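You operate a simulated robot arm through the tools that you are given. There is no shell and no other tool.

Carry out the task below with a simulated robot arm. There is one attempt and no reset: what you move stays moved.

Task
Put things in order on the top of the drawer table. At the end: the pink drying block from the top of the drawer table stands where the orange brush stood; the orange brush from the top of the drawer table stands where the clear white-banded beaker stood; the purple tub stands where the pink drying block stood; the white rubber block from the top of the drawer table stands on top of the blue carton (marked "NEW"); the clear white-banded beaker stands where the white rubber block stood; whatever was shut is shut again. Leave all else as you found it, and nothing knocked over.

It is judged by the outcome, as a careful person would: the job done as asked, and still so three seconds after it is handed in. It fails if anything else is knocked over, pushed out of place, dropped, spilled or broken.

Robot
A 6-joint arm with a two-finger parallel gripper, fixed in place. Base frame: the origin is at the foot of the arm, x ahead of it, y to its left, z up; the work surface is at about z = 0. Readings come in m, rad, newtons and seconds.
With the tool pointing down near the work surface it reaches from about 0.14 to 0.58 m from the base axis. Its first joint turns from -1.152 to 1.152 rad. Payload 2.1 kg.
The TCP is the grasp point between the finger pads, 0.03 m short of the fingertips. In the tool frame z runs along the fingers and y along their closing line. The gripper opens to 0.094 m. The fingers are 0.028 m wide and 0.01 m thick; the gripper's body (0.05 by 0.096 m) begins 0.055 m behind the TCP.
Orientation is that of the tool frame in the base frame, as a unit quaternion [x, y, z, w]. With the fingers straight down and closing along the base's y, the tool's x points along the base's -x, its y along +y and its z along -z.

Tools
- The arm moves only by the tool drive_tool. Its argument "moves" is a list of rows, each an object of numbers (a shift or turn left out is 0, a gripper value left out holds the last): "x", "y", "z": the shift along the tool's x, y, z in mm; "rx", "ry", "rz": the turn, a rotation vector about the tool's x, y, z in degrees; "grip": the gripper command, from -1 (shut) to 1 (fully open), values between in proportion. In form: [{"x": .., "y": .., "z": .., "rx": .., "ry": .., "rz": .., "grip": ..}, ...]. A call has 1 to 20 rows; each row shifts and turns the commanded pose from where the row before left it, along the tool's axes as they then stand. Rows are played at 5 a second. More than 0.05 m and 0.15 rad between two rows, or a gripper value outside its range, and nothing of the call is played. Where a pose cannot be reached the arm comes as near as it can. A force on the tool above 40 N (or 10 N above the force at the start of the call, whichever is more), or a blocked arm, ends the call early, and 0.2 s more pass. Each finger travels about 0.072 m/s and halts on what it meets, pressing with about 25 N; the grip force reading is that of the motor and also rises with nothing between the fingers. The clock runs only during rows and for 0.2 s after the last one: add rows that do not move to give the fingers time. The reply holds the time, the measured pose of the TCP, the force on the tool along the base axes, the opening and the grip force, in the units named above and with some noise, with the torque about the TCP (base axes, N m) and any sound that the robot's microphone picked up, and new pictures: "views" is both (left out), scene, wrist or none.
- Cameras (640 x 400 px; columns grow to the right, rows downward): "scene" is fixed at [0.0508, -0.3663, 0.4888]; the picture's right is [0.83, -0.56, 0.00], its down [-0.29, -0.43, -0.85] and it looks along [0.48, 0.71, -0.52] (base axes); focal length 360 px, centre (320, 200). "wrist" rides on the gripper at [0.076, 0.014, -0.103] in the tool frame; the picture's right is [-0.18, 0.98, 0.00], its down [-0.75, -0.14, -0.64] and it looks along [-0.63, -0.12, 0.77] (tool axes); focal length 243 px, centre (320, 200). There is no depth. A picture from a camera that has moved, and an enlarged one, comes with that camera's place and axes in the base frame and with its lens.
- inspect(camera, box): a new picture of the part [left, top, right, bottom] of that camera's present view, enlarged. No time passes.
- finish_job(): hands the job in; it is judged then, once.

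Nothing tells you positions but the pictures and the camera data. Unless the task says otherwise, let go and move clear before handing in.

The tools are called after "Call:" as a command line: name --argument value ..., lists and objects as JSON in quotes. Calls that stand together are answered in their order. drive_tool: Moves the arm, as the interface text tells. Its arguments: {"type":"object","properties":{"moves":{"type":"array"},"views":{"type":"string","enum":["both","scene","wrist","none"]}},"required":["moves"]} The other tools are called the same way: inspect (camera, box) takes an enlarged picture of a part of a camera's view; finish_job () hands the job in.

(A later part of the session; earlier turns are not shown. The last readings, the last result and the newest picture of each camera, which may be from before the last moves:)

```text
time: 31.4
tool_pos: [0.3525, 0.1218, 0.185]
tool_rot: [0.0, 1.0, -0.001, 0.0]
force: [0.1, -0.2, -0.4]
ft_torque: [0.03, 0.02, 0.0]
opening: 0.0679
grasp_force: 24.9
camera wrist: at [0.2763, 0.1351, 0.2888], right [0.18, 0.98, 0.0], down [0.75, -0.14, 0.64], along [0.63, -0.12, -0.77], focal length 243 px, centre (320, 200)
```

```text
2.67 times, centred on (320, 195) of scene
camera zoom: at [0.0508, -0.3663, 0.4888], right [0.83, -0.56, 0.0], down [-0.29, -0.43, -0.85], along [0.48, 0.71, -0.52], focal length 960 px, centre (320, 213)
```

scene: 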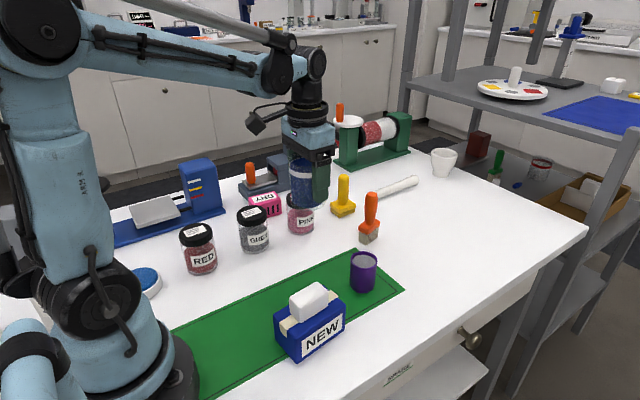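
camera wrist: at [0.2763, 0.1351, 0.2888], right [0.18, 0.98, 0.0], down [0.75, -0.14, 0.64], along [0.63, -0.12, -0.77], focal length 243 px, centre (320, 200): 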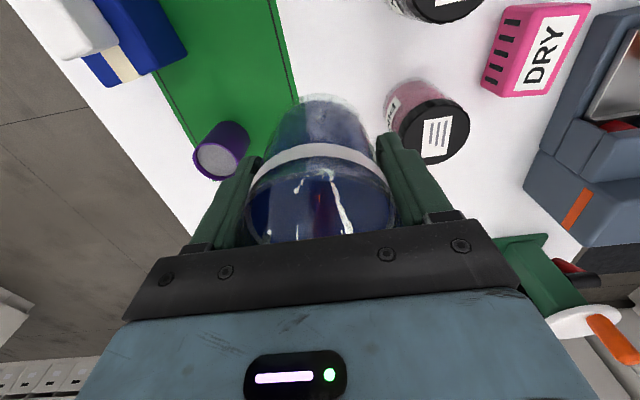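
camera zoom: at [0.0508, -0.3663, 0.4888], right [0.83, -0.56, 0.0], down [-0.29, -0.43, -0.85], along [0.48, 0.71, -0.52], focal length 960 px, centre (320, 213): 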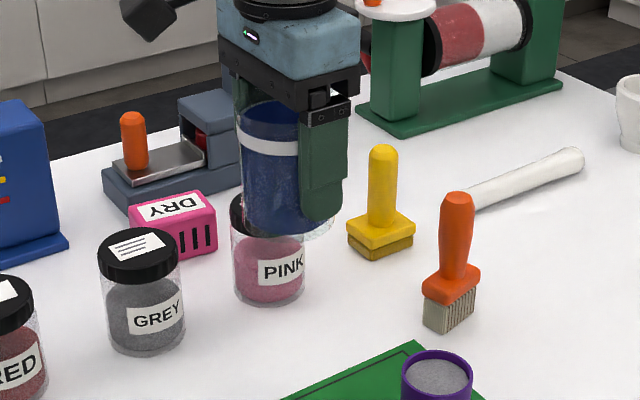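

The beaker is level and nothing has spilled. I'll carry it slowly to above the white block's old spot at (0.513, -0.041), with a gentle start and stop.

Call:
drive_tool --moves '[{"x": -2, "y": -2}, {"x": -4, "y": -4}, {"x": -6, "y": -6}, {"x": -8, "y": -8}, {"x": -10, "y": -10}, {"x": -11, "y": -11}, {"x": -12, "y": -12}, {"x": -12, "y": -12}, {"x": -12, "y": -12}, {"x": -12, "y": -12}, {"x": -12, "y": -12}, {"x": -12, "y": -12}, {"x": -11, "y": -11}, {"x": -10, "y": -10}, {"x": -9, "y": -9}, {"x": -8, "y": -8}, {"x": -5, "y": -5}, {"x": -4, "y": -4}, {"x": -2, "y": -2}, {"x": 0}]'

Call:
inspect --camera "scene" --box '[340, 140, 500, 290]'

```text
time: 35.6
tool_pos: [0.5152, -0.0402, 0.1874]
tool_rot: [-0.001, 1.0, -0.001, 0.0]
force: [-0.2, -0.1, -1.0]
ft_torque: [-0.02, -0.02, -0.01]
opening: 0.068
grasp_force: 25.0
camera wrist: at [0.4394, -0.0264, 0.2898], right [0.18, 0.98, 0.0], down [0.75, -0.14, 0.64], along [0.63, -0.12, -0.77], focal length 243 px, centre (320, 200)
```

scene: 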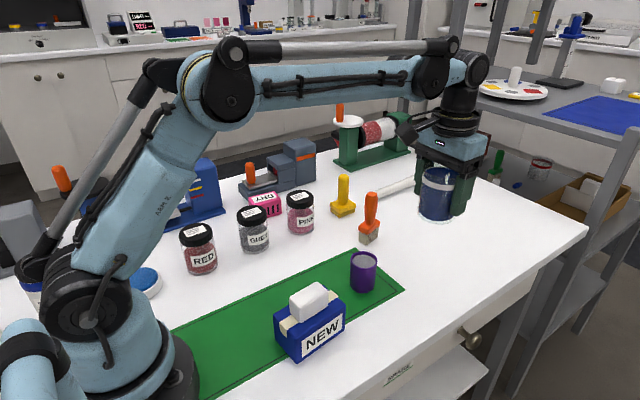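
wrist: 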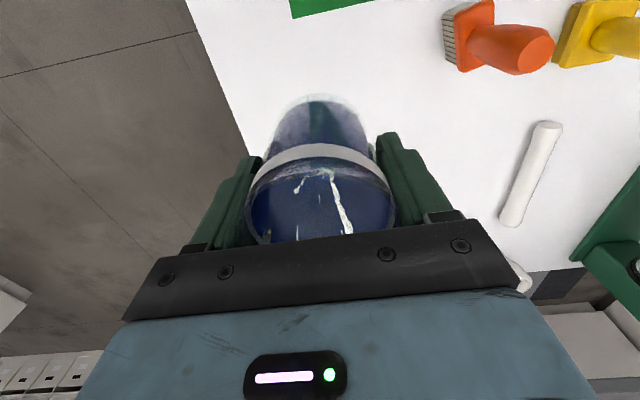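

```text
2.67 times, centred on (420, 215) of scene
camera zoom: at [0.0508, -0.3664, 0.4888], right [0.83, -0.56, 0.0], down [-0.29, -0.43, -0.85], along [0.48, 0.71, -0.52], focal length 960 px, centre (53, 160)
```

zoom: 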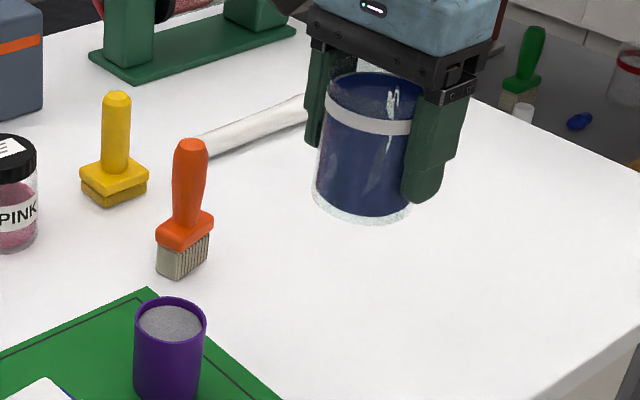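

The beaker is over the spot. I'll lower it gently to just above the table.

Call:
drive_tool --moves '[{"x": 1, "z": 2}, {"x": 1, "z": 4}, {"z": 7}, {"z": 10}, {"z": 13}, {"z": 15}, {"z": 16}, {"z": 16}, {"z": 14}, {"z": 11}, {"z": 8}, {"z": 6}, {"z": 4}, {"z": 2}, {"x": 0}, {"x": 0}]'

Call:
inspect --camera "scene" --box '[340, 170, 500, 320]'

```text
time: 39.0
tool_pos: [0.5128, -0.0402, 0.0591]
tool_rot: [-0.001, 1.0, -0.001, 0.0]
force: [0.1, -0.1, -1.2]
ft_torque: [-0.02, -0.04, 0.0]
opening: 0.0673
grasp_force: 25.4
camera wrist: at [0.4365, -0.0267, 0.1617], right [0.18, 0.98, 0.0], down [0.75, -0.14, 0.64], along [0.63, -0.12, -0.77], focal length 243 px, centre (320, 200)
```

scene: 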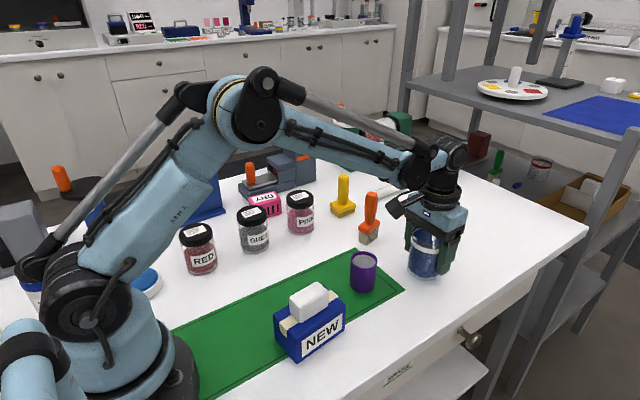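
wrist: 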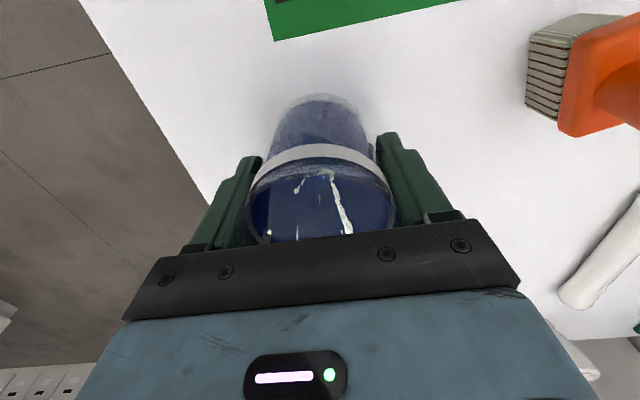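

```text
2.67 times, centred on (420, 245) of scene
camera zoom: at [0.0508, -0.3664, 0.4888], right [0.83, -0.56, 0.0], down [-0.29, -0.43, -0.85], along [0.48, 0.71, -0.52], focal length 960 px, centre (53, 80)
```

zoom: 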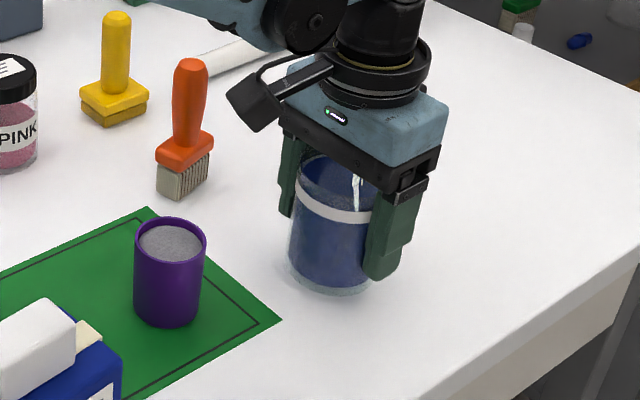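

About 7 mm of descent remain. I'll do the last part in small steps while watching the force.

Call:
drive_tool --moves '[{"z": 2}, {"z": 2}, {"x": 0}, {"x": 0}]' --views "none"

Call:
drive_tool --moves '[{"z": 1}, {"x": 0}, {"x": 0}]' --views "none"

Call:
drive_tool --moves '[{"z": 1}, {"x": 0}, {"x": 0}]' --views "none"

```text
time: 40.0
tool_pos: [0.5118, -0.0412, 0.0553]
tool_rot: [-0.001, 1.0, 0.0, 0.0]
force: [-0.3, 0.3, -1.2]
ft_torque: [-0.01, 0.04, 0.01]
opening: 0.0676
grasp_force: 24.8
```

```text
time: 40.8
tool_pos: [0.5121, -0.0413, 0.0545]
tool_rot: [0.0, 1.0, 0.0, -0.001]
force: [0.2, 0.0, -0.9]
ft_torque: [0.01, -0.04, -0.03]
opening: 0.0675
grasp_force: 24.8
```

```text
time: 41.6
tool_pos: [0.5104, -0.0408, 0.0519]
tool_rot: [-0.001, 1.0, -0.001, 0.0]
force: [0.0, -0.6, -1.9]
ft_torque: [0.02, 0.0, 0.01]
opening: 0.0676
grasp_force: 25.0
```

Call:
drive_tool --moves '[{"z": 0.7}, {"x": 0}, {"x": 0}]' --views "none"

Call:
inspect --camera "scene" --box '[380, 210, 476, 300]'

```text
time: 42.4
tool_pos: [0.5115, -0.0405, 0.0525]
tool_rot: [0.0, 1.0, 0.0, 0.0]
force: [0.8, -0.2, -1.3]
ft_torque: [-0.01, 0.0, 0.0]
opening: 0.0677
grasp_force: 24.8
```

```text
4.44 times, centred on (428, 255) of scene
camera zoom: at [0.0508, -0.3664, 0.4888], right [0.83, -0.56, 0.0], down [-0.29, -0.43, -0.85], along [0.48, 0.71, -0.52], focal length 1601 px, centre (-160, -44)
```

zoom: 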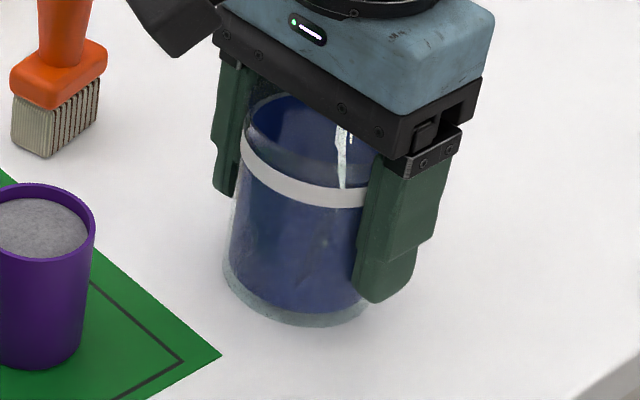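

There is no contact yet. I'll continue in 0.7 mm steps.

Call:
drive_tool --moves '[{"z": 0.7}, {"x": 0}, {"x": 0}]' --views "none"

Call:
drive_tool --moves '[{"z": 0.7}, {"x": 0}, {"x": 0}]' --views "none"

```text
time: 43.2
tool_pos: [0.5117, -0.0407, 0.0527]
tool_rot: [-0.001, 1.0, -0.002, 0.0]
force: [-3.1, 2.5, 9.7]
ft_torque: [-0.01, -0.09, 0.03]
opening: 0.0674
grasp_force: 25.0
```

```text
time: 44.0
tool_pos: [0.5127, -0.0409, 0.0524]
tool_rot: [-0.001, 1.0, -0.001, 0.001]
force: [-1.9, 0.8, 18.5]
ft_torque: [-0.03, -0.04, 0.05]
opening: 0.0673
grasp_force: 25.2
```

The beaker has touched down. I'll back off about 1 mm to relieve the push and open slowly.

Call:
drive_tool --moves '[{"z": -0.9}, {"x": 0}, {"grip": 0.4}, {"grip": 0.44}, {"grip": 0.5}, {"grip": 0.6}, {"grip": 0.75}, {"grip": 0.9}, {"grip": 1}, {"x": 0}, {"x": 0}]'

Call:
inspect --camera "scene" --box '[380, 210, 476, 300]'

```text
time: 46.4
tool_pos: [0.5124, -0.0404, 0.0517]
tool_rot: [-0.001, 1.0, -0.001, 0.0]
force: [-0.4, 0.5, 1.3]
ft_torque: [-0.01, 0.01, 0.02]
opening: 0.0938
grasp_force: 0.0
camera wrist: at [0.4366, -0.0269, 0.1544], right [0.18, 0.98, 0.0], down [0.75, -0.14, 0.64], along [0.63, -0.12, -0.77], focal length 243 px, centre (320, 200)
```

scene: 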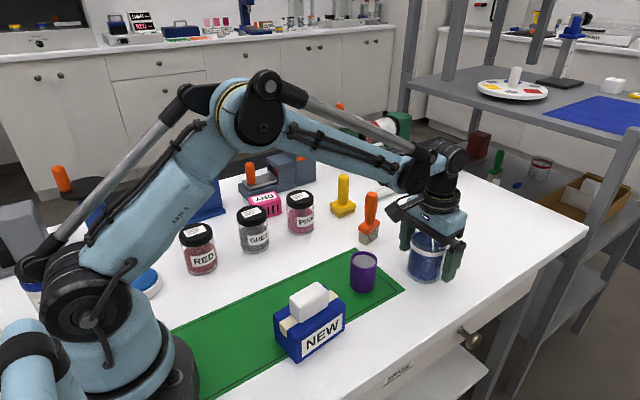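
wrist: 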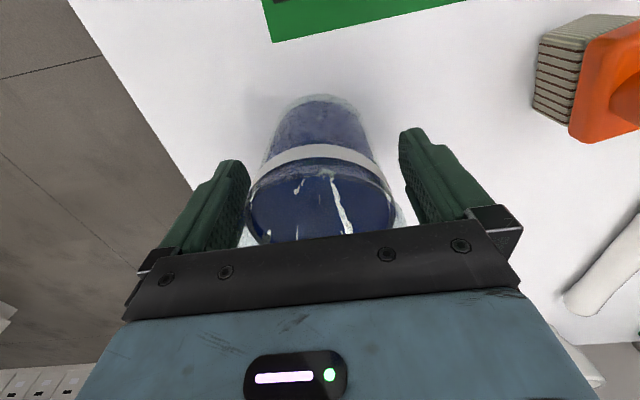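

```text
4.44 times, centred on (428, 255) of scene
camera zoom: at [0.0508, -0.3663, 0.4888], right [0.83, -0.56, 0.0], down [-0.29, -0.43, -0.85], along [0.48, 0.71, -0.52], focal length 1601 px, centre (-160, -44)
```

zoom: 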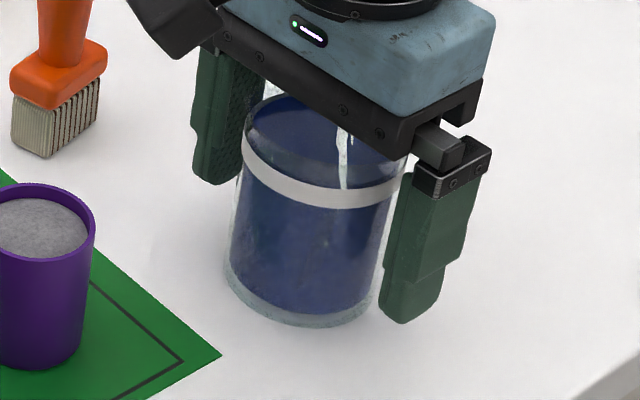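

The beaker is standing at the white block's old spot, released cleanly. I'll rise straight up, then hover near the orange brush to locate it.

Call:
drive_tool --moves '[{"z": -8}, {"z": -15}, {"z": -25}, {"z": -40}, {"z": -40}, {"z": -40}, {"z": -32}, {"x": 10, "y": 35}, {"x": 10, "y": 35}, {"x": 10, "y": 35}, {"x": 5, "y": 30}, {"x": 0}, {"x": 0}]'

Call:
inspect --camera "wrist" --box '[220, 0, 460, 150]'

Call:
inspect --camera "scene" --box '[330, 180, 480, 300]'

```text
time: 49.2
tool_pos: [0.476, 0.0937, 0.2521]
tool_rot: [-0.001, 1.0, -0.001, 0.001]
force: [-0.2, 0.6, 1.0]
ft_torque: [-0.01, -0.02, 0.02]
opening: 0.0939
grasp_force: 0.2
camera wrist: at [0.4009, 0.108, 0.3544], right [0.18, 0.98, 0.0], down [0.75, -0.14, 0.64], along [0.63, -0.12, -0.77], focal length 243 px, centre (320, 200)
```

scene: 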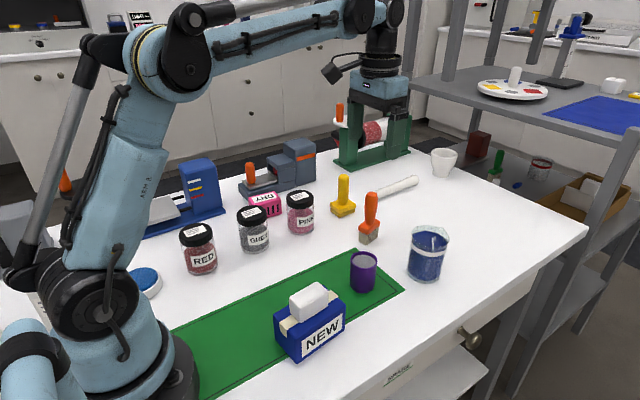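
wrist: 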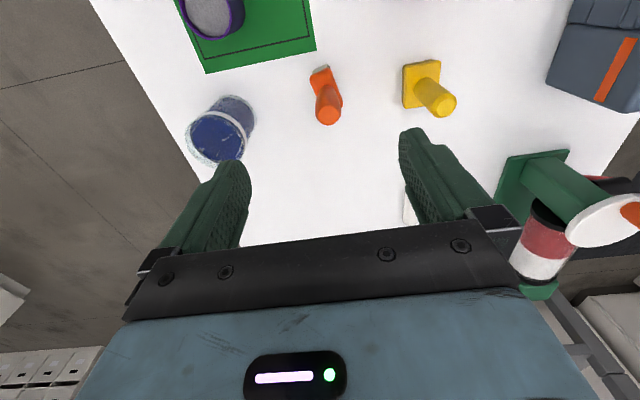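

```text
2.67 times, centred on (340, 75) of wrist
camera zoom: at [0.4009, 0.108, 0.3544], right [0.18, 0.98, 0.0], down [0.75, -0.14, 0.64], along [0.63, -0.12, -0.77], focal length 647 px, centre (267, 533)
```

zoom: 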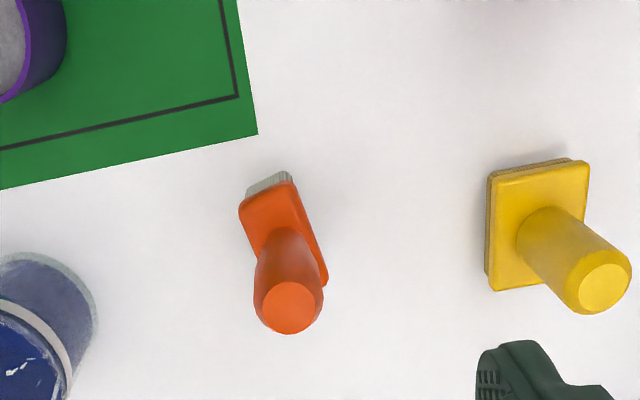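

```text
3.33 times, centred on (405, 240) of scene
camera zoom: at [0.0508, -0.3663, 0.4888], right [0.83, -0.56, 0.0], down [-0.29, -0.43, -0.85], along [0.48, 0.71, -0.52], focal length 1200 px, centre (37, 67)
```

zoom: 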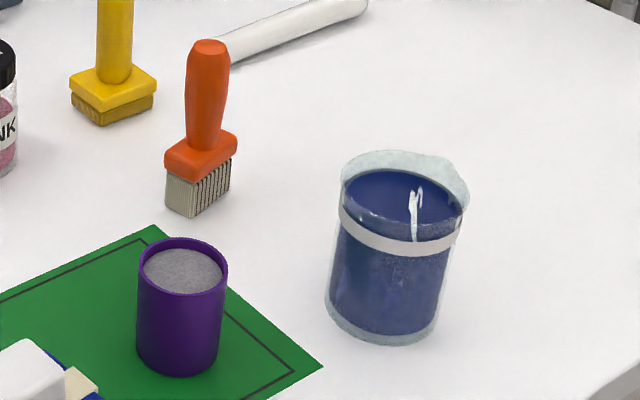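

The beaker looks right. The brush handle's top triangulates to (0.492, 0.100, 0.115), with its head's long side turned about +13°. I'll align over the handle and stop just above it for a check.

Call:
drive_tool --moves '[{"x": -16.5, "y": 6.8}, {"rz": -6.5}, {"rz": -6.5}, {"z": 30}, {"z": 30}, {"z": 27}, {"x": 0}, {"x": 0}]'

Call:
inspect --camera "wrist" --box '[200, 40, 440, 190]'

Call:
inspect --camera "scene" --box '[310, 130, 438, 250]'

```text
time: 51.0
tool_pos: [0.4923, 0.1019, 0.1658]
tool_rot: [-0.115, 0.993, -0.001, 0.0]
force: [0.3, 0.7, 1.7]
ft_torque: [-0.01, -0.01, -0.03]
opening: 0.0941
grasp_force: 0.1
camera wrist: at [0.416, 0.0983, 0.2675], right [-0.04, 1.0, 0.0], down [0.77, 0.03, 0.64], along [0.64, 0.03, -0.77], focal length 243 px, centre (320, 200)
```

scene: 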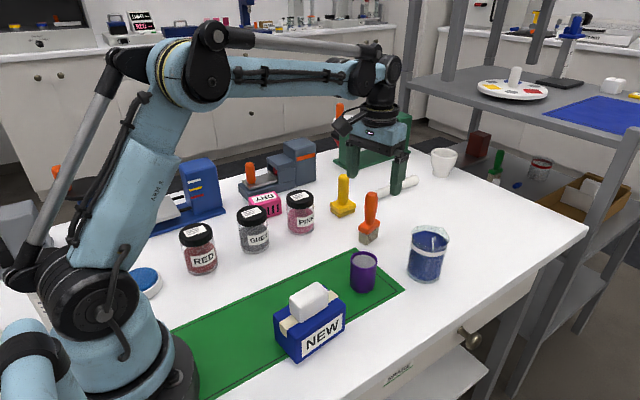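
wrist: 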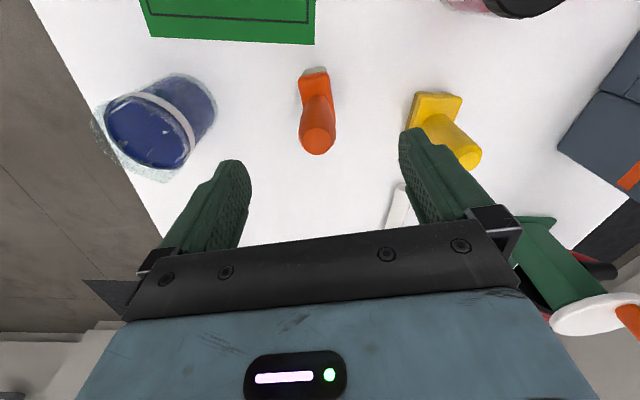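

```text
2.67 times, centred on (320, 115) of wrist
camera zoom: at [0.416, 0.0983, 0.2675], right [-0.04, 1.0, 0.0], down [0.77, 0.03, 0.64], along [0.64, 0.03, -0.77], focal length 647 px, centre (320, 427)
```

zoom: 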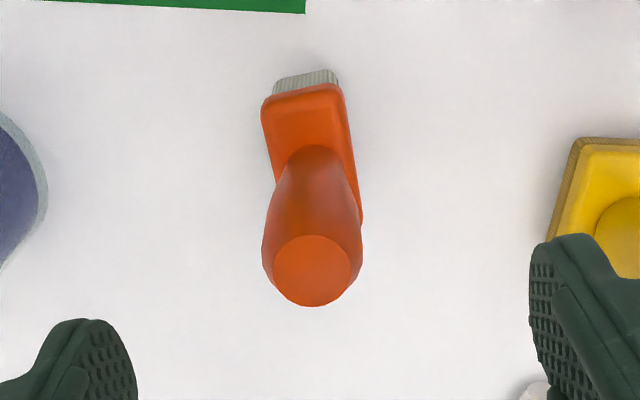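

```text
3.33 times, centred on (374, 190) of scene
camera zoom: at [0.0508, -0.3664, 0.4888], right [0.83, -0.56, 0.0], down [-0.29, -0.43, -0.85], along [0.48, 0.71, -0.52], focal length 1200 px, centre (140, 233)
```

zoom: 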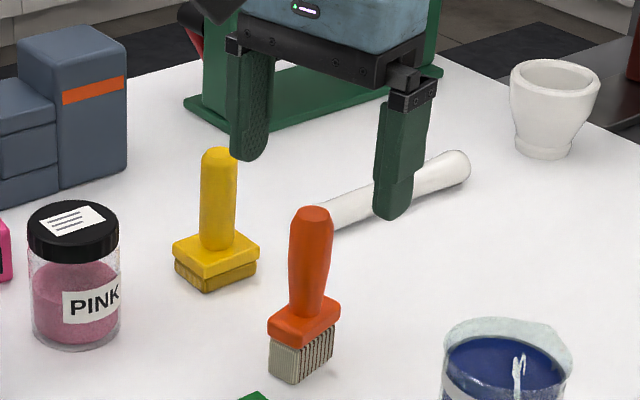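

The handle axis comes out at (0.491, 0.100). I'll nudge over it, descend around the handle and close gently.

Call:
drive_tool --moves '[{"x": 1.7, "y": -1.5, "grip": 0.4}, {"z": 20}, {"z": 20}, {"z": 20}, {"z": 12}, {"z": 6}, {"x": 0}, {"grip": 0.1}, {"grip": -0.1}, {"grip": -0.25}, {"grip": -0.35}, {"grip": -0.45}, {"grip": -0.6}, {"grip": -1}, {"x": 0}, {"x": 0}]'

Call:
inspect --camera "scene" --box '[310, 150, 438, 270]'

```text
time: 54.4
tool_pos: [0.4925, 0.1001, 0.0865]
tool_rot: [-0.115, 0.993, -0.001, 0.0]
force: [0.2, -0.7, -0.5]
ft_torque: [-0.01, 0.02, 0.01]
opening: 0.0252
grasp_force: 25.1
camera wrist: at [0.4156, 0.0965, 0.1897], right [-0.04, 1.0, 0.0], down [0.77, 0.03, 0.64], along [0.64, 0.03, -0.77], focal length 243 px, centre (320, 200)
```

scene: 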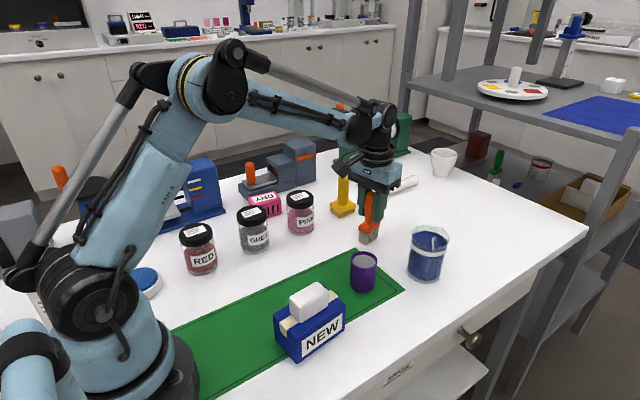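
wrist: 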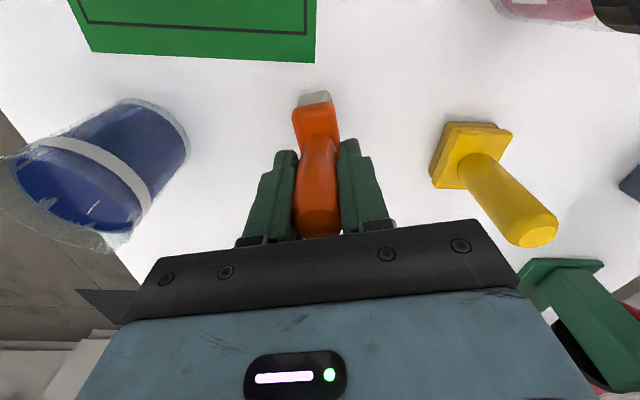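

```text
3.33 times, centred on (374, 210) of scene
camera zoom: at [0.0508, -0.3663, 0.4888], right [0.83, -0.56, 0.0], down [-0.29, -0.43, -0.85], along [0.48, 0.71, -0.52], focal length 1200 px, centre (140, 167)
```

zoom: 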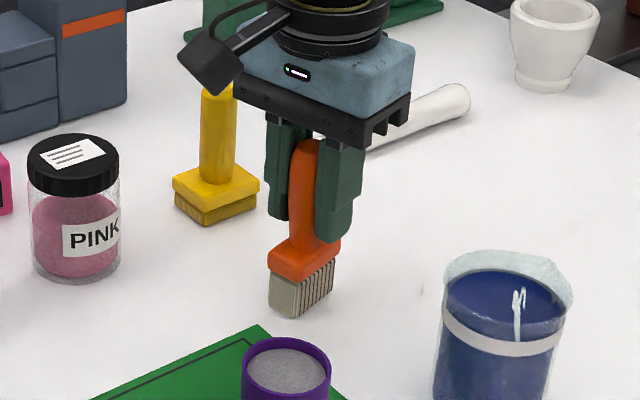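

The handle is gripped. Before lifting, I'll check a faint mark on the table near the beaker.

Call:
inspect --camera "scene" --box '[390, 210, 462, 290]'

```text
5.00 times, centred on (426, 250) of scene
camera zoom: at [0.0508, -0.3663, 0.4888], right [0.83, -0.56, 0.0], down [-0.29, -0.43, -0.85], along [0.48, 0.71, -0.52], focal length 1801 px, centre (-210, -50)
```

zoom: 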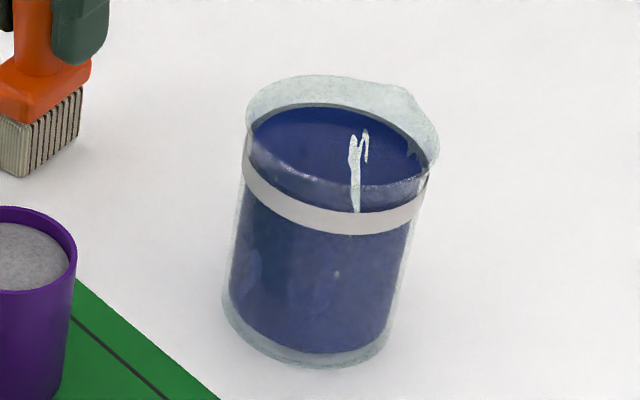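

That was only shading, and the table there is clean. I'll lift the brush and carry it to above the beaker's old spot at (0.351, 0.1217).

Call:
drive_tool --moves '[{"z": -5}, {"z": -15}, {"z": -30}, {"z": -35}, {"z": -35}, {"x": 12, "y": 5}, {"x": 24, "y": 10}, {"x": 30, "y": 12}, {"x": 30, "y": 12}, {"x": 24, "y": 9}, {"x": 12, "y": 5}, {"x": 0}, {"x": 0}]'

Call:
inspect --camera "scene" --box '[240, 120, 400, 270]'

```text
time: 57.2
tool_pos: [0.3517, 0.1222, 0.2063]
tool_rot: [-0.114, 0.994, -0.001, 0.0]
force: [0.2, -0.4, -0.2]
ft_torque: [0.0, -0.01, 0.02]
opening: 0.0248
grasp_force: 24.8
camera wrist: at [0.2747, 0.1183, 0.3095], right [-0.04, 1.0, 0.0], down [0.77, 0.03, 0.64], along [0.64, 0.03, -0.77], focal length 243 px, centre (320, 200)
```

scene: 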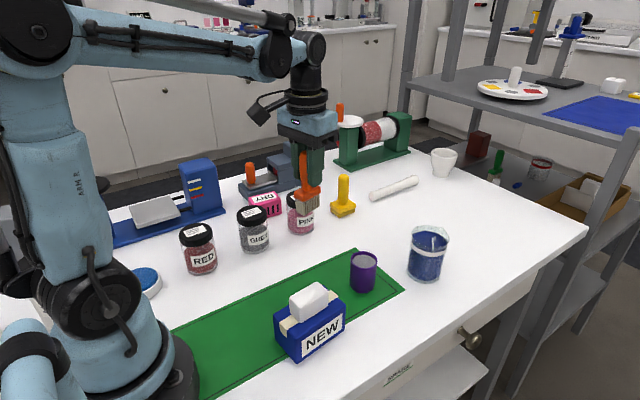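
wrist: 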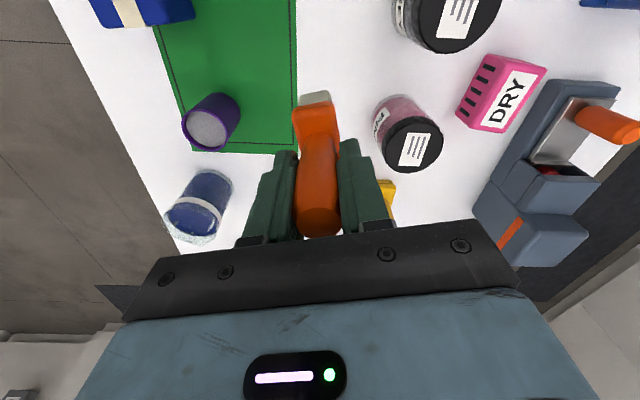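

```text
2.67 times, centred on (320, 195) of scene
camera zoom: at [0.0508, -0.3663, 0.4888], right [0.83, -0.56, 0.0], down [-0.29, -0.43, -0.85], along [0.48, 0.71, -0.52], focal length 960 px, centre (320, 213)
```

zoom: 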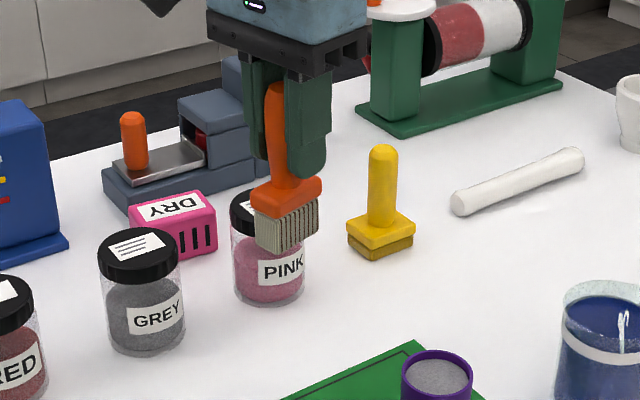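

The brush is over the spot and clear of the jars. I'll lower it to just above the table.

Call:
drive_tool --moves '[{"z": 15}, {"z": 30}, {"z": 30}, {"z": 20}, {"z": 10}, {"z": 6}, {"x": 0}, {"x": 0}]'

Call:
inspect --camera "scene" --box '[250, 180, 378, 280]'

```text
time: 59.0
tool_pos: [0.3523, 0.1212, 0.0949]
tool_rot: [-0.114, 0.993, -0.001, 0.001]
force: [0.6, 0.4, -0.9]
ft_torque: [-0.01, 0.01, -0.02]
opening: 0.025
grasp_force: 25.0
camera wrist: at [0.2748, 0.1179, 0.1979], right [-0.04, 1.0, 0.0], down [0.77, 0.03, 0.64], along [0.64, 0.03, -0.77], focal length 243 px, centre (320, 200)
```

scene: 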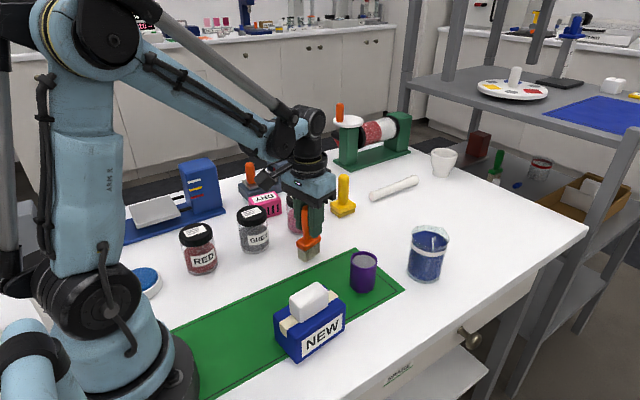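
wrist: 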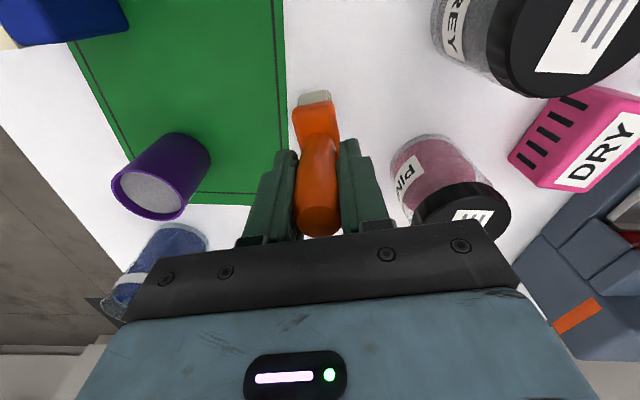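

```text
4.00 times, centred on (314, 230) of scene
camera zoom: at [0.0508, -0.3663, 0.4888], right [0.83, -0.56, 0.0], down [-0.29, -0.43, -0.85], along [0.48, 0.71, -0.52], focal length 1441 px, centre (344, 80)
```

zoom: 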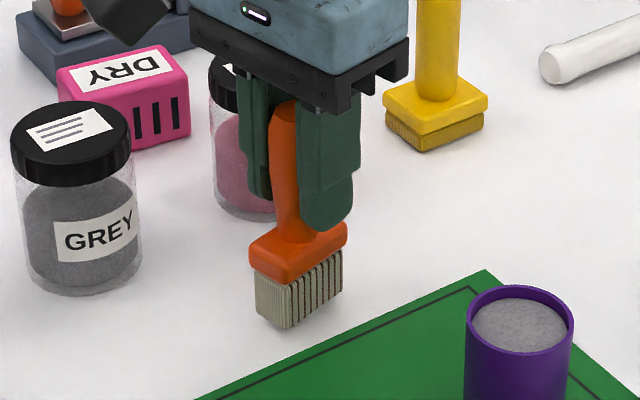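

Only a few millimetres remain. I'll lower it in 2 mm and then 1 mm steps until the bristles touch.

Call:
drive_tool --moves '[{"z": 2}, {"z": 2}, {"x": 0}, {"x": 0}]' --views "none"

Call:
drive_tool --moves '[{"z": 1}, {"x": 0}, {"x": 0}]' --views "none"

Call:
drive_tool --moves '[{"z": 1}, {"x": 0}, {"x": 0}]' --views "none"

```text
time: 60.0
tool_pos: [0.3508, 0.122, 0.0915]
tool_rot: [-0.114, 0.993, -0.001, 0.0]
force: [-0.4, 0.0, -0.8]
ft_torque: [-0.01, -0.02, -0.01]
opening: 0.025
grasp_force: 24.6
```

```text
time: 60.8
tool_pos: [0.3516, 0.1218, 0.0899]
tool_rot: [-0.115, 0.993, 0.0, -0.001]
force: [0.3, 0.6, -0.9]
ft_torque: [-0.02, -0.01, -0.03]
opening: 0.025
grasp_force: 24.8
```

```text
time: 61.6
tool_pos: [0.3514, 0.121, 0.0891]
tool_rot: [-0.114, 0.994, -0.002, 0.0]
force: [0.3, 0.0, 8.3]
ft_torque: [-0.09, 0.01, 0.0]
opening: 0.0248
grasp_force: 24.7
```

The bristles are in contact at about 8 N and clear of the mat's edge. I'll ease up slightly and open slowly.

Call:
drive_tool --moves '[{"z": -0.5}, {"x": 0}, {"grip": -0.45}, {"grip": -0.38}, {"grip": -0.3}, {"grip": -0.2}, {"grip": 0.0}, {"grip": 0.2}, {"x": 0}, {"x": 0}]'

Call:
inspect --camera "scene" --box '[250, 180, 378, 280]'

```text
time: 63.8
tool_pos: [0.3524, 0.1206, 0.0904]
tool_rot: [-0.114, 0.993, -0.001, 0.0]
force: [0.1, 0.6, 0.1]
ft_torque: [-0.02, 0.01, -0.05]
opening: 0.056
grasp_force: 0.1
camera wrist: at [0.275, 0.117, 0.193], right [-0.04, 1.0, 0.0], down [0.77, 0.03, 0.64], along [0.64, 0.03, -0.77], focal length 243 px, centre (320, 200)
```

scene: 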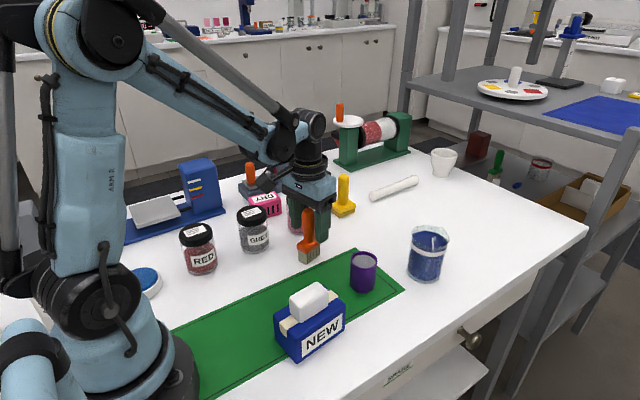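
wrist: 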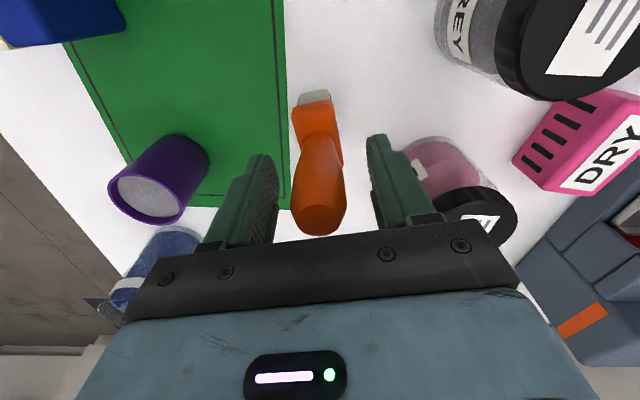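

```text
4.00 times, centred on (314, 230) of scene
camera zoom: at [0.0508, -0.3663, 0.4888], right [0.83, -0.56, 0.0], down [-0.29, -0.43, -0.85], along [0.48, 0.71, -0.52], focal length 1441 px, centre (344, 80)
```

zoom: 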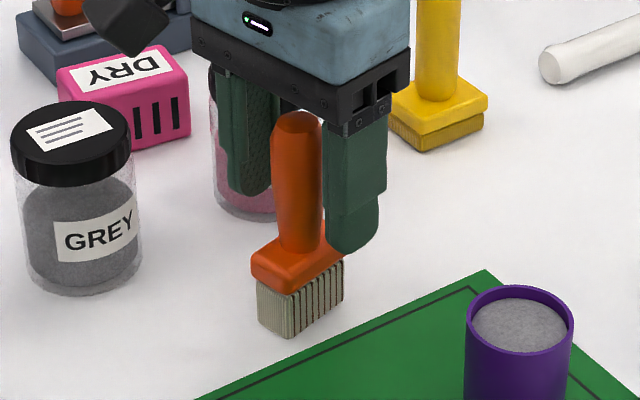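

The brush stands on its own. I'll rise straight up and move to view the pink DRY block from above.

Call:
drive_tool --moves '[{"z": -10}, {"z": -30}, {"z": -40}, {"z": -40}, {"z": -40}, {"z": -15}, {"rz": 6.5, "grip": 1}, {"rz": 6.5}, {"x": 5, "y": 40}, {"x": 5, "y": 40}, {"x": 5, "y": 40}, {"x": 5, "y": 30}, {"x": 0}, {"x": 0}]'

Call:
inspect --camera "wrist" --box '[200, 0, 520, 200]'

Call:
inspect --camera "scene" --box '[230, 150, 390, 280]'

```text
time: 66.8
tool_pos: [0.3311, 0.2712, 0.2648]
tool_rot: [-0.002, 1.0, -0.001, 0.0]
force: [0.2, 0.7, 0.6]
ft_torque: [0.0, 0.0, -0.02]
opening: 0.0939
grasp_force: 0.1
camera wrist: at [0.2557, 0.2843, 0.3674], right [0.18, 0.98, 0.0], down [0.75, -0.14, 0.64], along [0.63, -0.12, -0.77], focal length 243 px, centre (320, 200)
```

scene: 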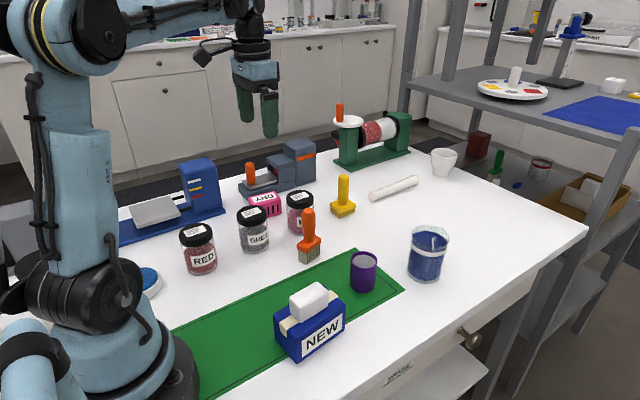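
wrist: 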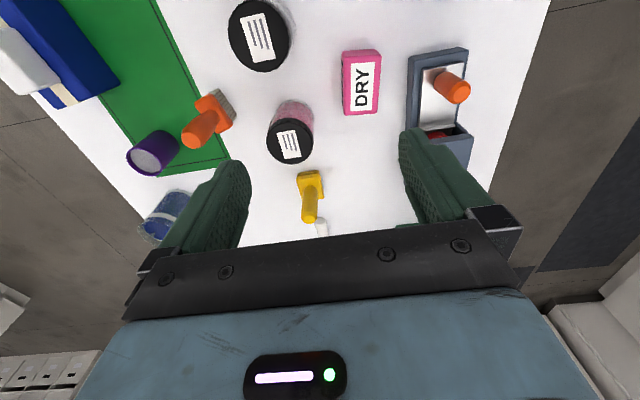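

```text
2.00 times, centred on (360, 100) of wrist
camera zoom: at [0.2557, 0.2843, 0.3674], right [0.18, 0.98, 0.0], down [0.75, -0.14, 0.64], along [0.63, -0.12, -0.77], focal length 485 px, centre (240, 400)
```

zoom: 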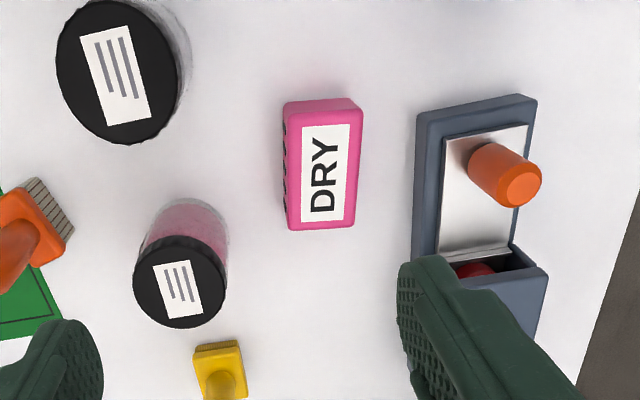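

```text
3.08 times, centred on (310, 215) of scene
camera zoom: at [0.0508, -0.3663, 0.4888], right [0.83, -0.56, 0.0], down [-0.29, -0.43, -0.85], along [0.48, 0.71, -0.52], focal length 1108 px, centre (351, 154)
```

zoom: 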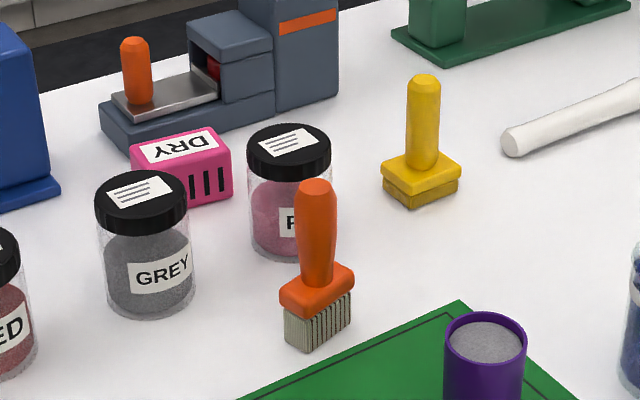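

The pink block comes out at (0.352, 0.320), about 66 x 42 x 41 mm and turned about -6°, with the grey machine's edge near y of 0.38. I'll move over it with the fingers partly open and stop above for a check.

Call:
drive_tool --moves '[{"x": -10, "y": 24, "grip": 0.42}, {"x": -11, "y": 25}, {"rz": 6}, {"z": 30}, {"z": 30}, {"z": 30}, {"z": 30}, {"z": 20}, {"x": 0}, {"x": 0}]'

Call:
inspect --camera "wrist" --box '[200, 40, 520, 240]'

Call:
inspect --camera "scene" --box '[220, 130, 348, 240]'

```text
time: 69.0
tool_pos: [0.3528, 0.3205, 0.123]
tool_rot: [0.051, 0.999, -0.001, 0.0]
force: [0.0, 0.8, -0.3]
ft_torque: [-0.02, 0.01, 0.0]
opening: 0.0667
grasp_force: 0.0
camera wrist: at [0.2793, 0.3425, 0.227], right [0.28, 0.96, 0.0], down [0.73, -0.22, 0.64], along [0.62, -0.18, -0.77], focal length 243 px, centre (320, 200)
```

scene: 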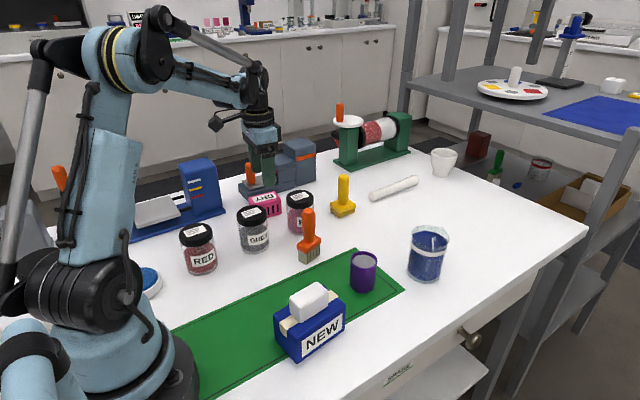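
wrist: 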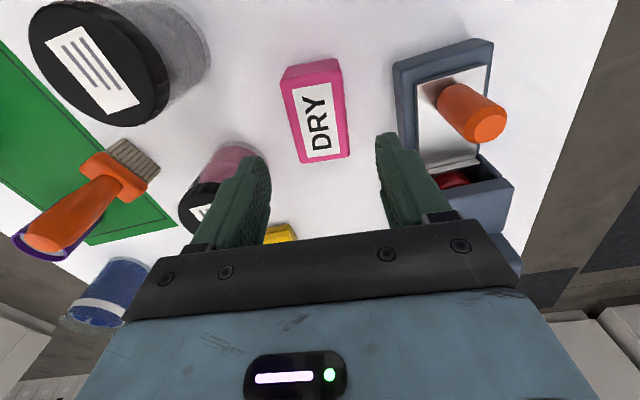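

```text
2.00 times, centred on (360, 140) of wrist
camera zoom: at [0.2793, 0.3425, 0.227], right [0.28, 0.96, 0.0], down [0.73, -0.22, 0.64], along [0.62, -0.18, -0.77], focal length 485 px, centre (240, 320)
```

zoom: 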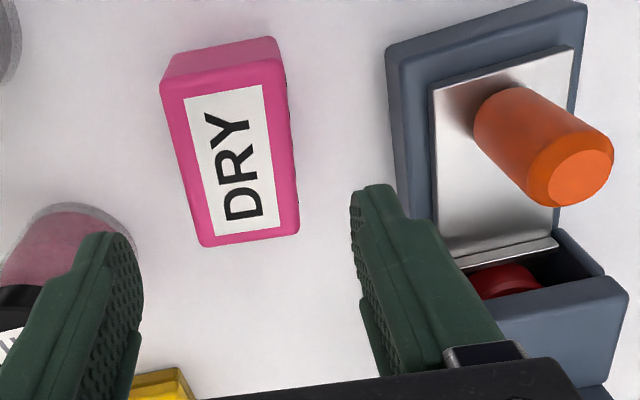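

```text
3.64 times, centred on (284, 185) of scene
camera zoom: at [0.0508, -0.3664, 0.4888], right [0.83, -0.56, 0.0], down [-0.29, -0.43, -0.85], along [0.48, 0.71, -0.52], focal length 1310 px, centre (451, 254)
```

zoom: 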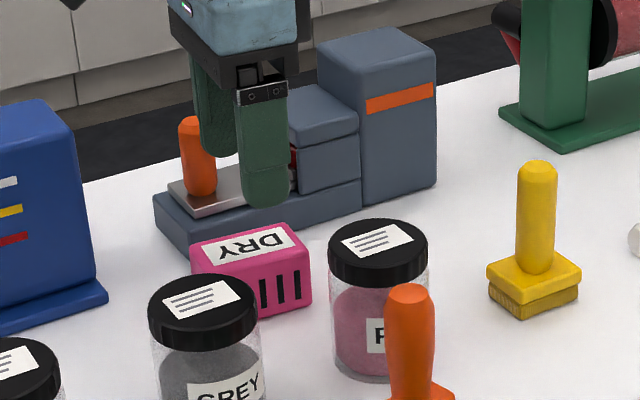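

The alignment is good: the block's centre is at (0.353, 0.320), right under the TCP. I'll descend and close.

Call:
drive_tool --moves '[{"z": 25}, {"z": 25}, {"z": 20}, {"z": 11}, {"z": 6}, {"x": 0}, {"grip": 0.2}, {"grip": 0.0}, {"grip": -0.2}, {"grip": -1}, {"x": 0}, {"x": 0}]'

Call:
inspect --camera "scene" --box '[220, 130, 348, 240]'

```text
time: 71.6
tool_pos: [0.3516, 0.3205, 0.0384]
tool_rot: [0.052, 0.999, -0.001, 0.0]
force: [0.0, -0.7, 0.3]
ft_torque: [0.02, -0.02, 0.01]
opening: 0.0488
grasp_force: 24.8
camera wrist: at [0.2784, 0.3416, 0.1408], right [0.28, 0.96, 0.0], down [0.73, -0.22, 0.64], along [0.62, -0.18, -0.77], focal length 243 px, centre (320, 200)
```

scene: 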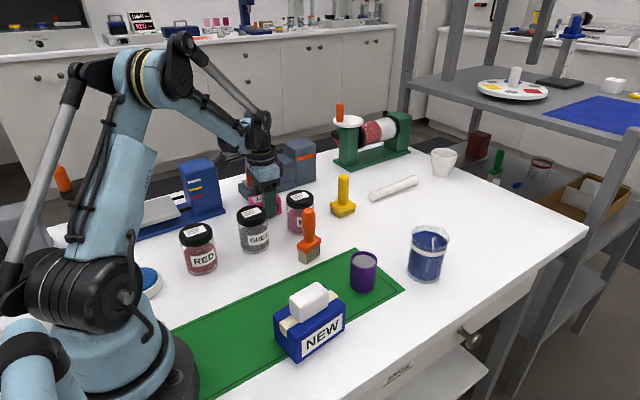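
wrist: 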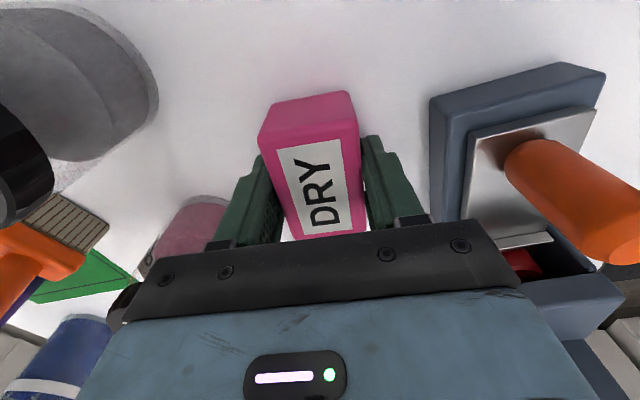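

```text
3.64 times, centred on (284, 185) of scene
camera zoom: at [0.0508, -0.3663, 0.4888], right [0.83, -0.56, 0.0], down [-0.29, -0.43, -0.85], along [0.48, 0.71, -0.52], focal length 1310 px, centre (451, 254)
```

zoom: 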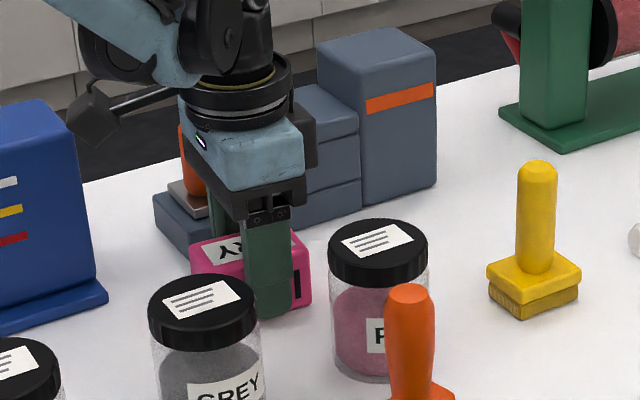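

The pink block is gripped. I'll lift it straight up and carry it high over the jars to above the brush's old spot at (0.491, 0.100).

Call:
drive_tool --moves '[{"z": -5}, {"z": -15}, {"z": -30}, {"z": -40}, {"z": -40}, {"z": -40}, {"z": -10}, {"x": -11, "y": -15}, {"x": -20, "y": -25}, {"x": -24, "y": -30}, {"x": -26, "y": -33}, {"x": -26, "y": -33}, {"x": -24, "y": -30}, {"x": -19, "y": -24}, {"x": -11, "y": -15}, {"x": 0}, {"x": 0}]'

Call:
inspect --camera "scene" --box '[300, 120, 460, 270]'

```text
time: 75.2
tool_pos: [0.4908, 0.0982, 0.2173]
tool_rot: [0.052, 0.999, -0.001, 0.0]
force: [0.1, -0.4, -0.5]
ft_torque: [0.02, -0.02, 0.0]
opening: 0.0486
grasp_force: 25.1
camera wrist: at [0.4175, 0.1212, 0.3203], right [0.28, 0.96, 0.0], down [0.73, -0.22, 0.64], along [0.62, -0.18, -0.77], focal length 243 px, centre (320, 200)
```

scene: 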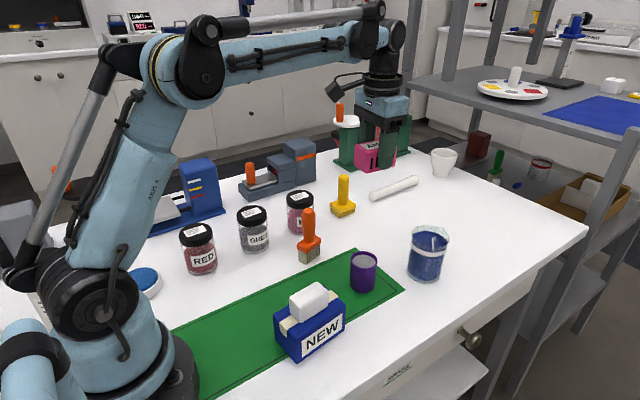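
wrist: 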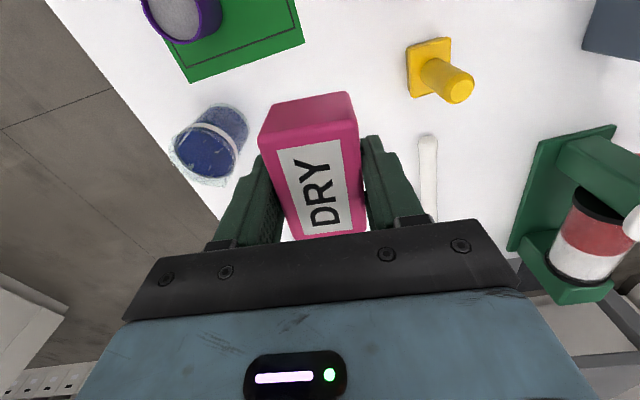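

```text
2.67 times, centred on (380, 195) of scene
camera zoom: at [0.0508, -0.3664, 0.4888], right [0.83, -0.56, 0.0], down [-0.29, -0.43, -0.85], along [0.48, 0.71, -0.52], focal length 960 px, centre (160, 213)
```

zoom: 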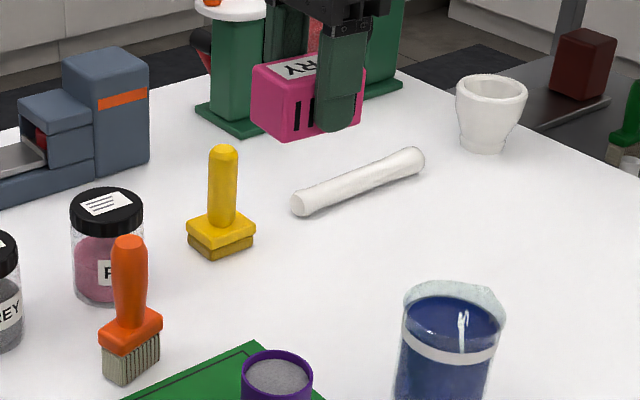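

The pink block is above the spot and the orange brush is still upright. I'll lower the block to just above the table.

Call:
drive_tool --moves '[{"y": 1.7, "z": 15}, {"z": 30}, {"z": 35}, {"z": 35}, {"z": 30}, {"z": 17}, {"z": 8}, {"x": 0}, {"x": 0}]'

Call:
drive_tool --moves '[{"z": 2}, {"z": 2}, {"z": 1}, {"x": 0}, {"x": 0}]' --views "none"

Call:
inspect --camera "scene" --box '[310, 170, 438, 270]'

```text
time: 77.2
tool_pos: [0.4921, 0.1, 0.0478]
tool_rot: [0.051, 0.999, -0.001, -0.001]
force: [0.0, 0.5, 0.1]
ft_torque: [-0.01, 0.01, 0.0]
opening: 0.0485
grasp_force: 25.2
camera wrist: at [0.4182, 0.1218, 0.1501], right [0.28, 0.96, 0.0], down [0.73, -0.22, 0.64], along [0.62, -0.18, -0.77], focal length 243 px, centre (320, 200)
```

scene: 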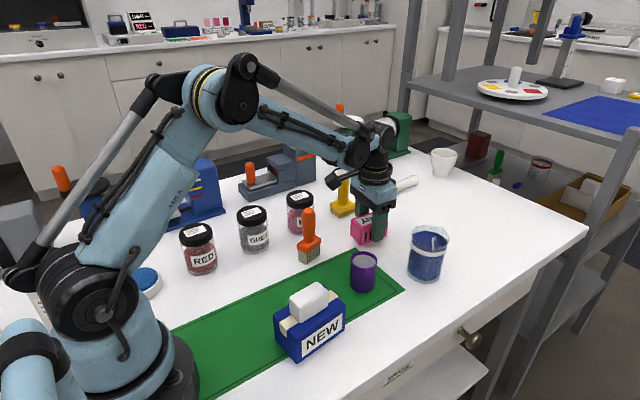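
wrist: 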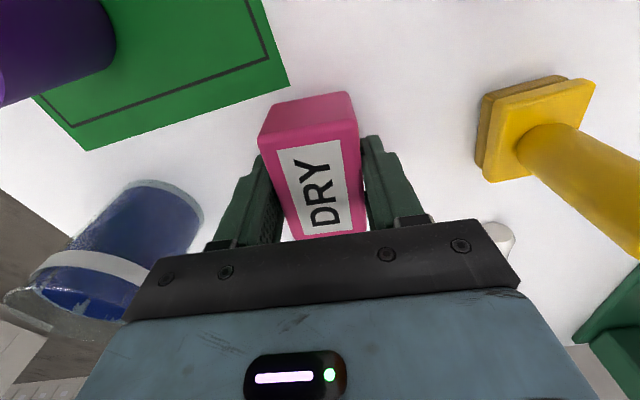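

```text
time: 78.4
tool_pos: [0.491, 0.1015, 0.0426]
tool_rot: [0.052, 0.999, -0.001, -0.001]
force: [-0.6, -0.3, -1.2]
ft_torque: [-0.03, -0.01, 0.01]
opening: 0.0486
grasp_force: 24.7
```

```text
4.00 times, centred on (374, 220) of scene
camera zoom: at [0.0508, -0.3663, 0.4888], right [0.83, -0.56, 0.0], down [-0.29, -0.43, -0.85], along [0.48, 0.71, -0.52], focal length 1441 px, centre (104, 120)
```

zoom: 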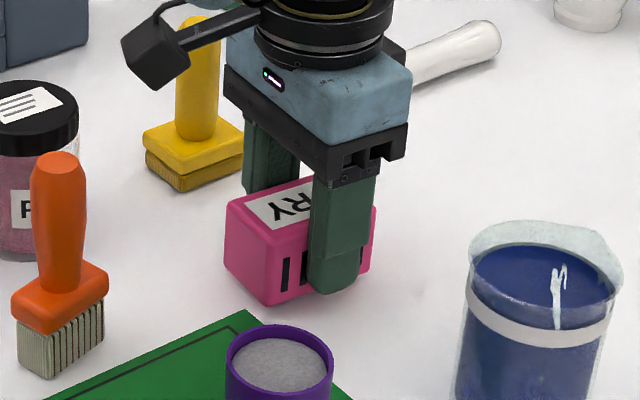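

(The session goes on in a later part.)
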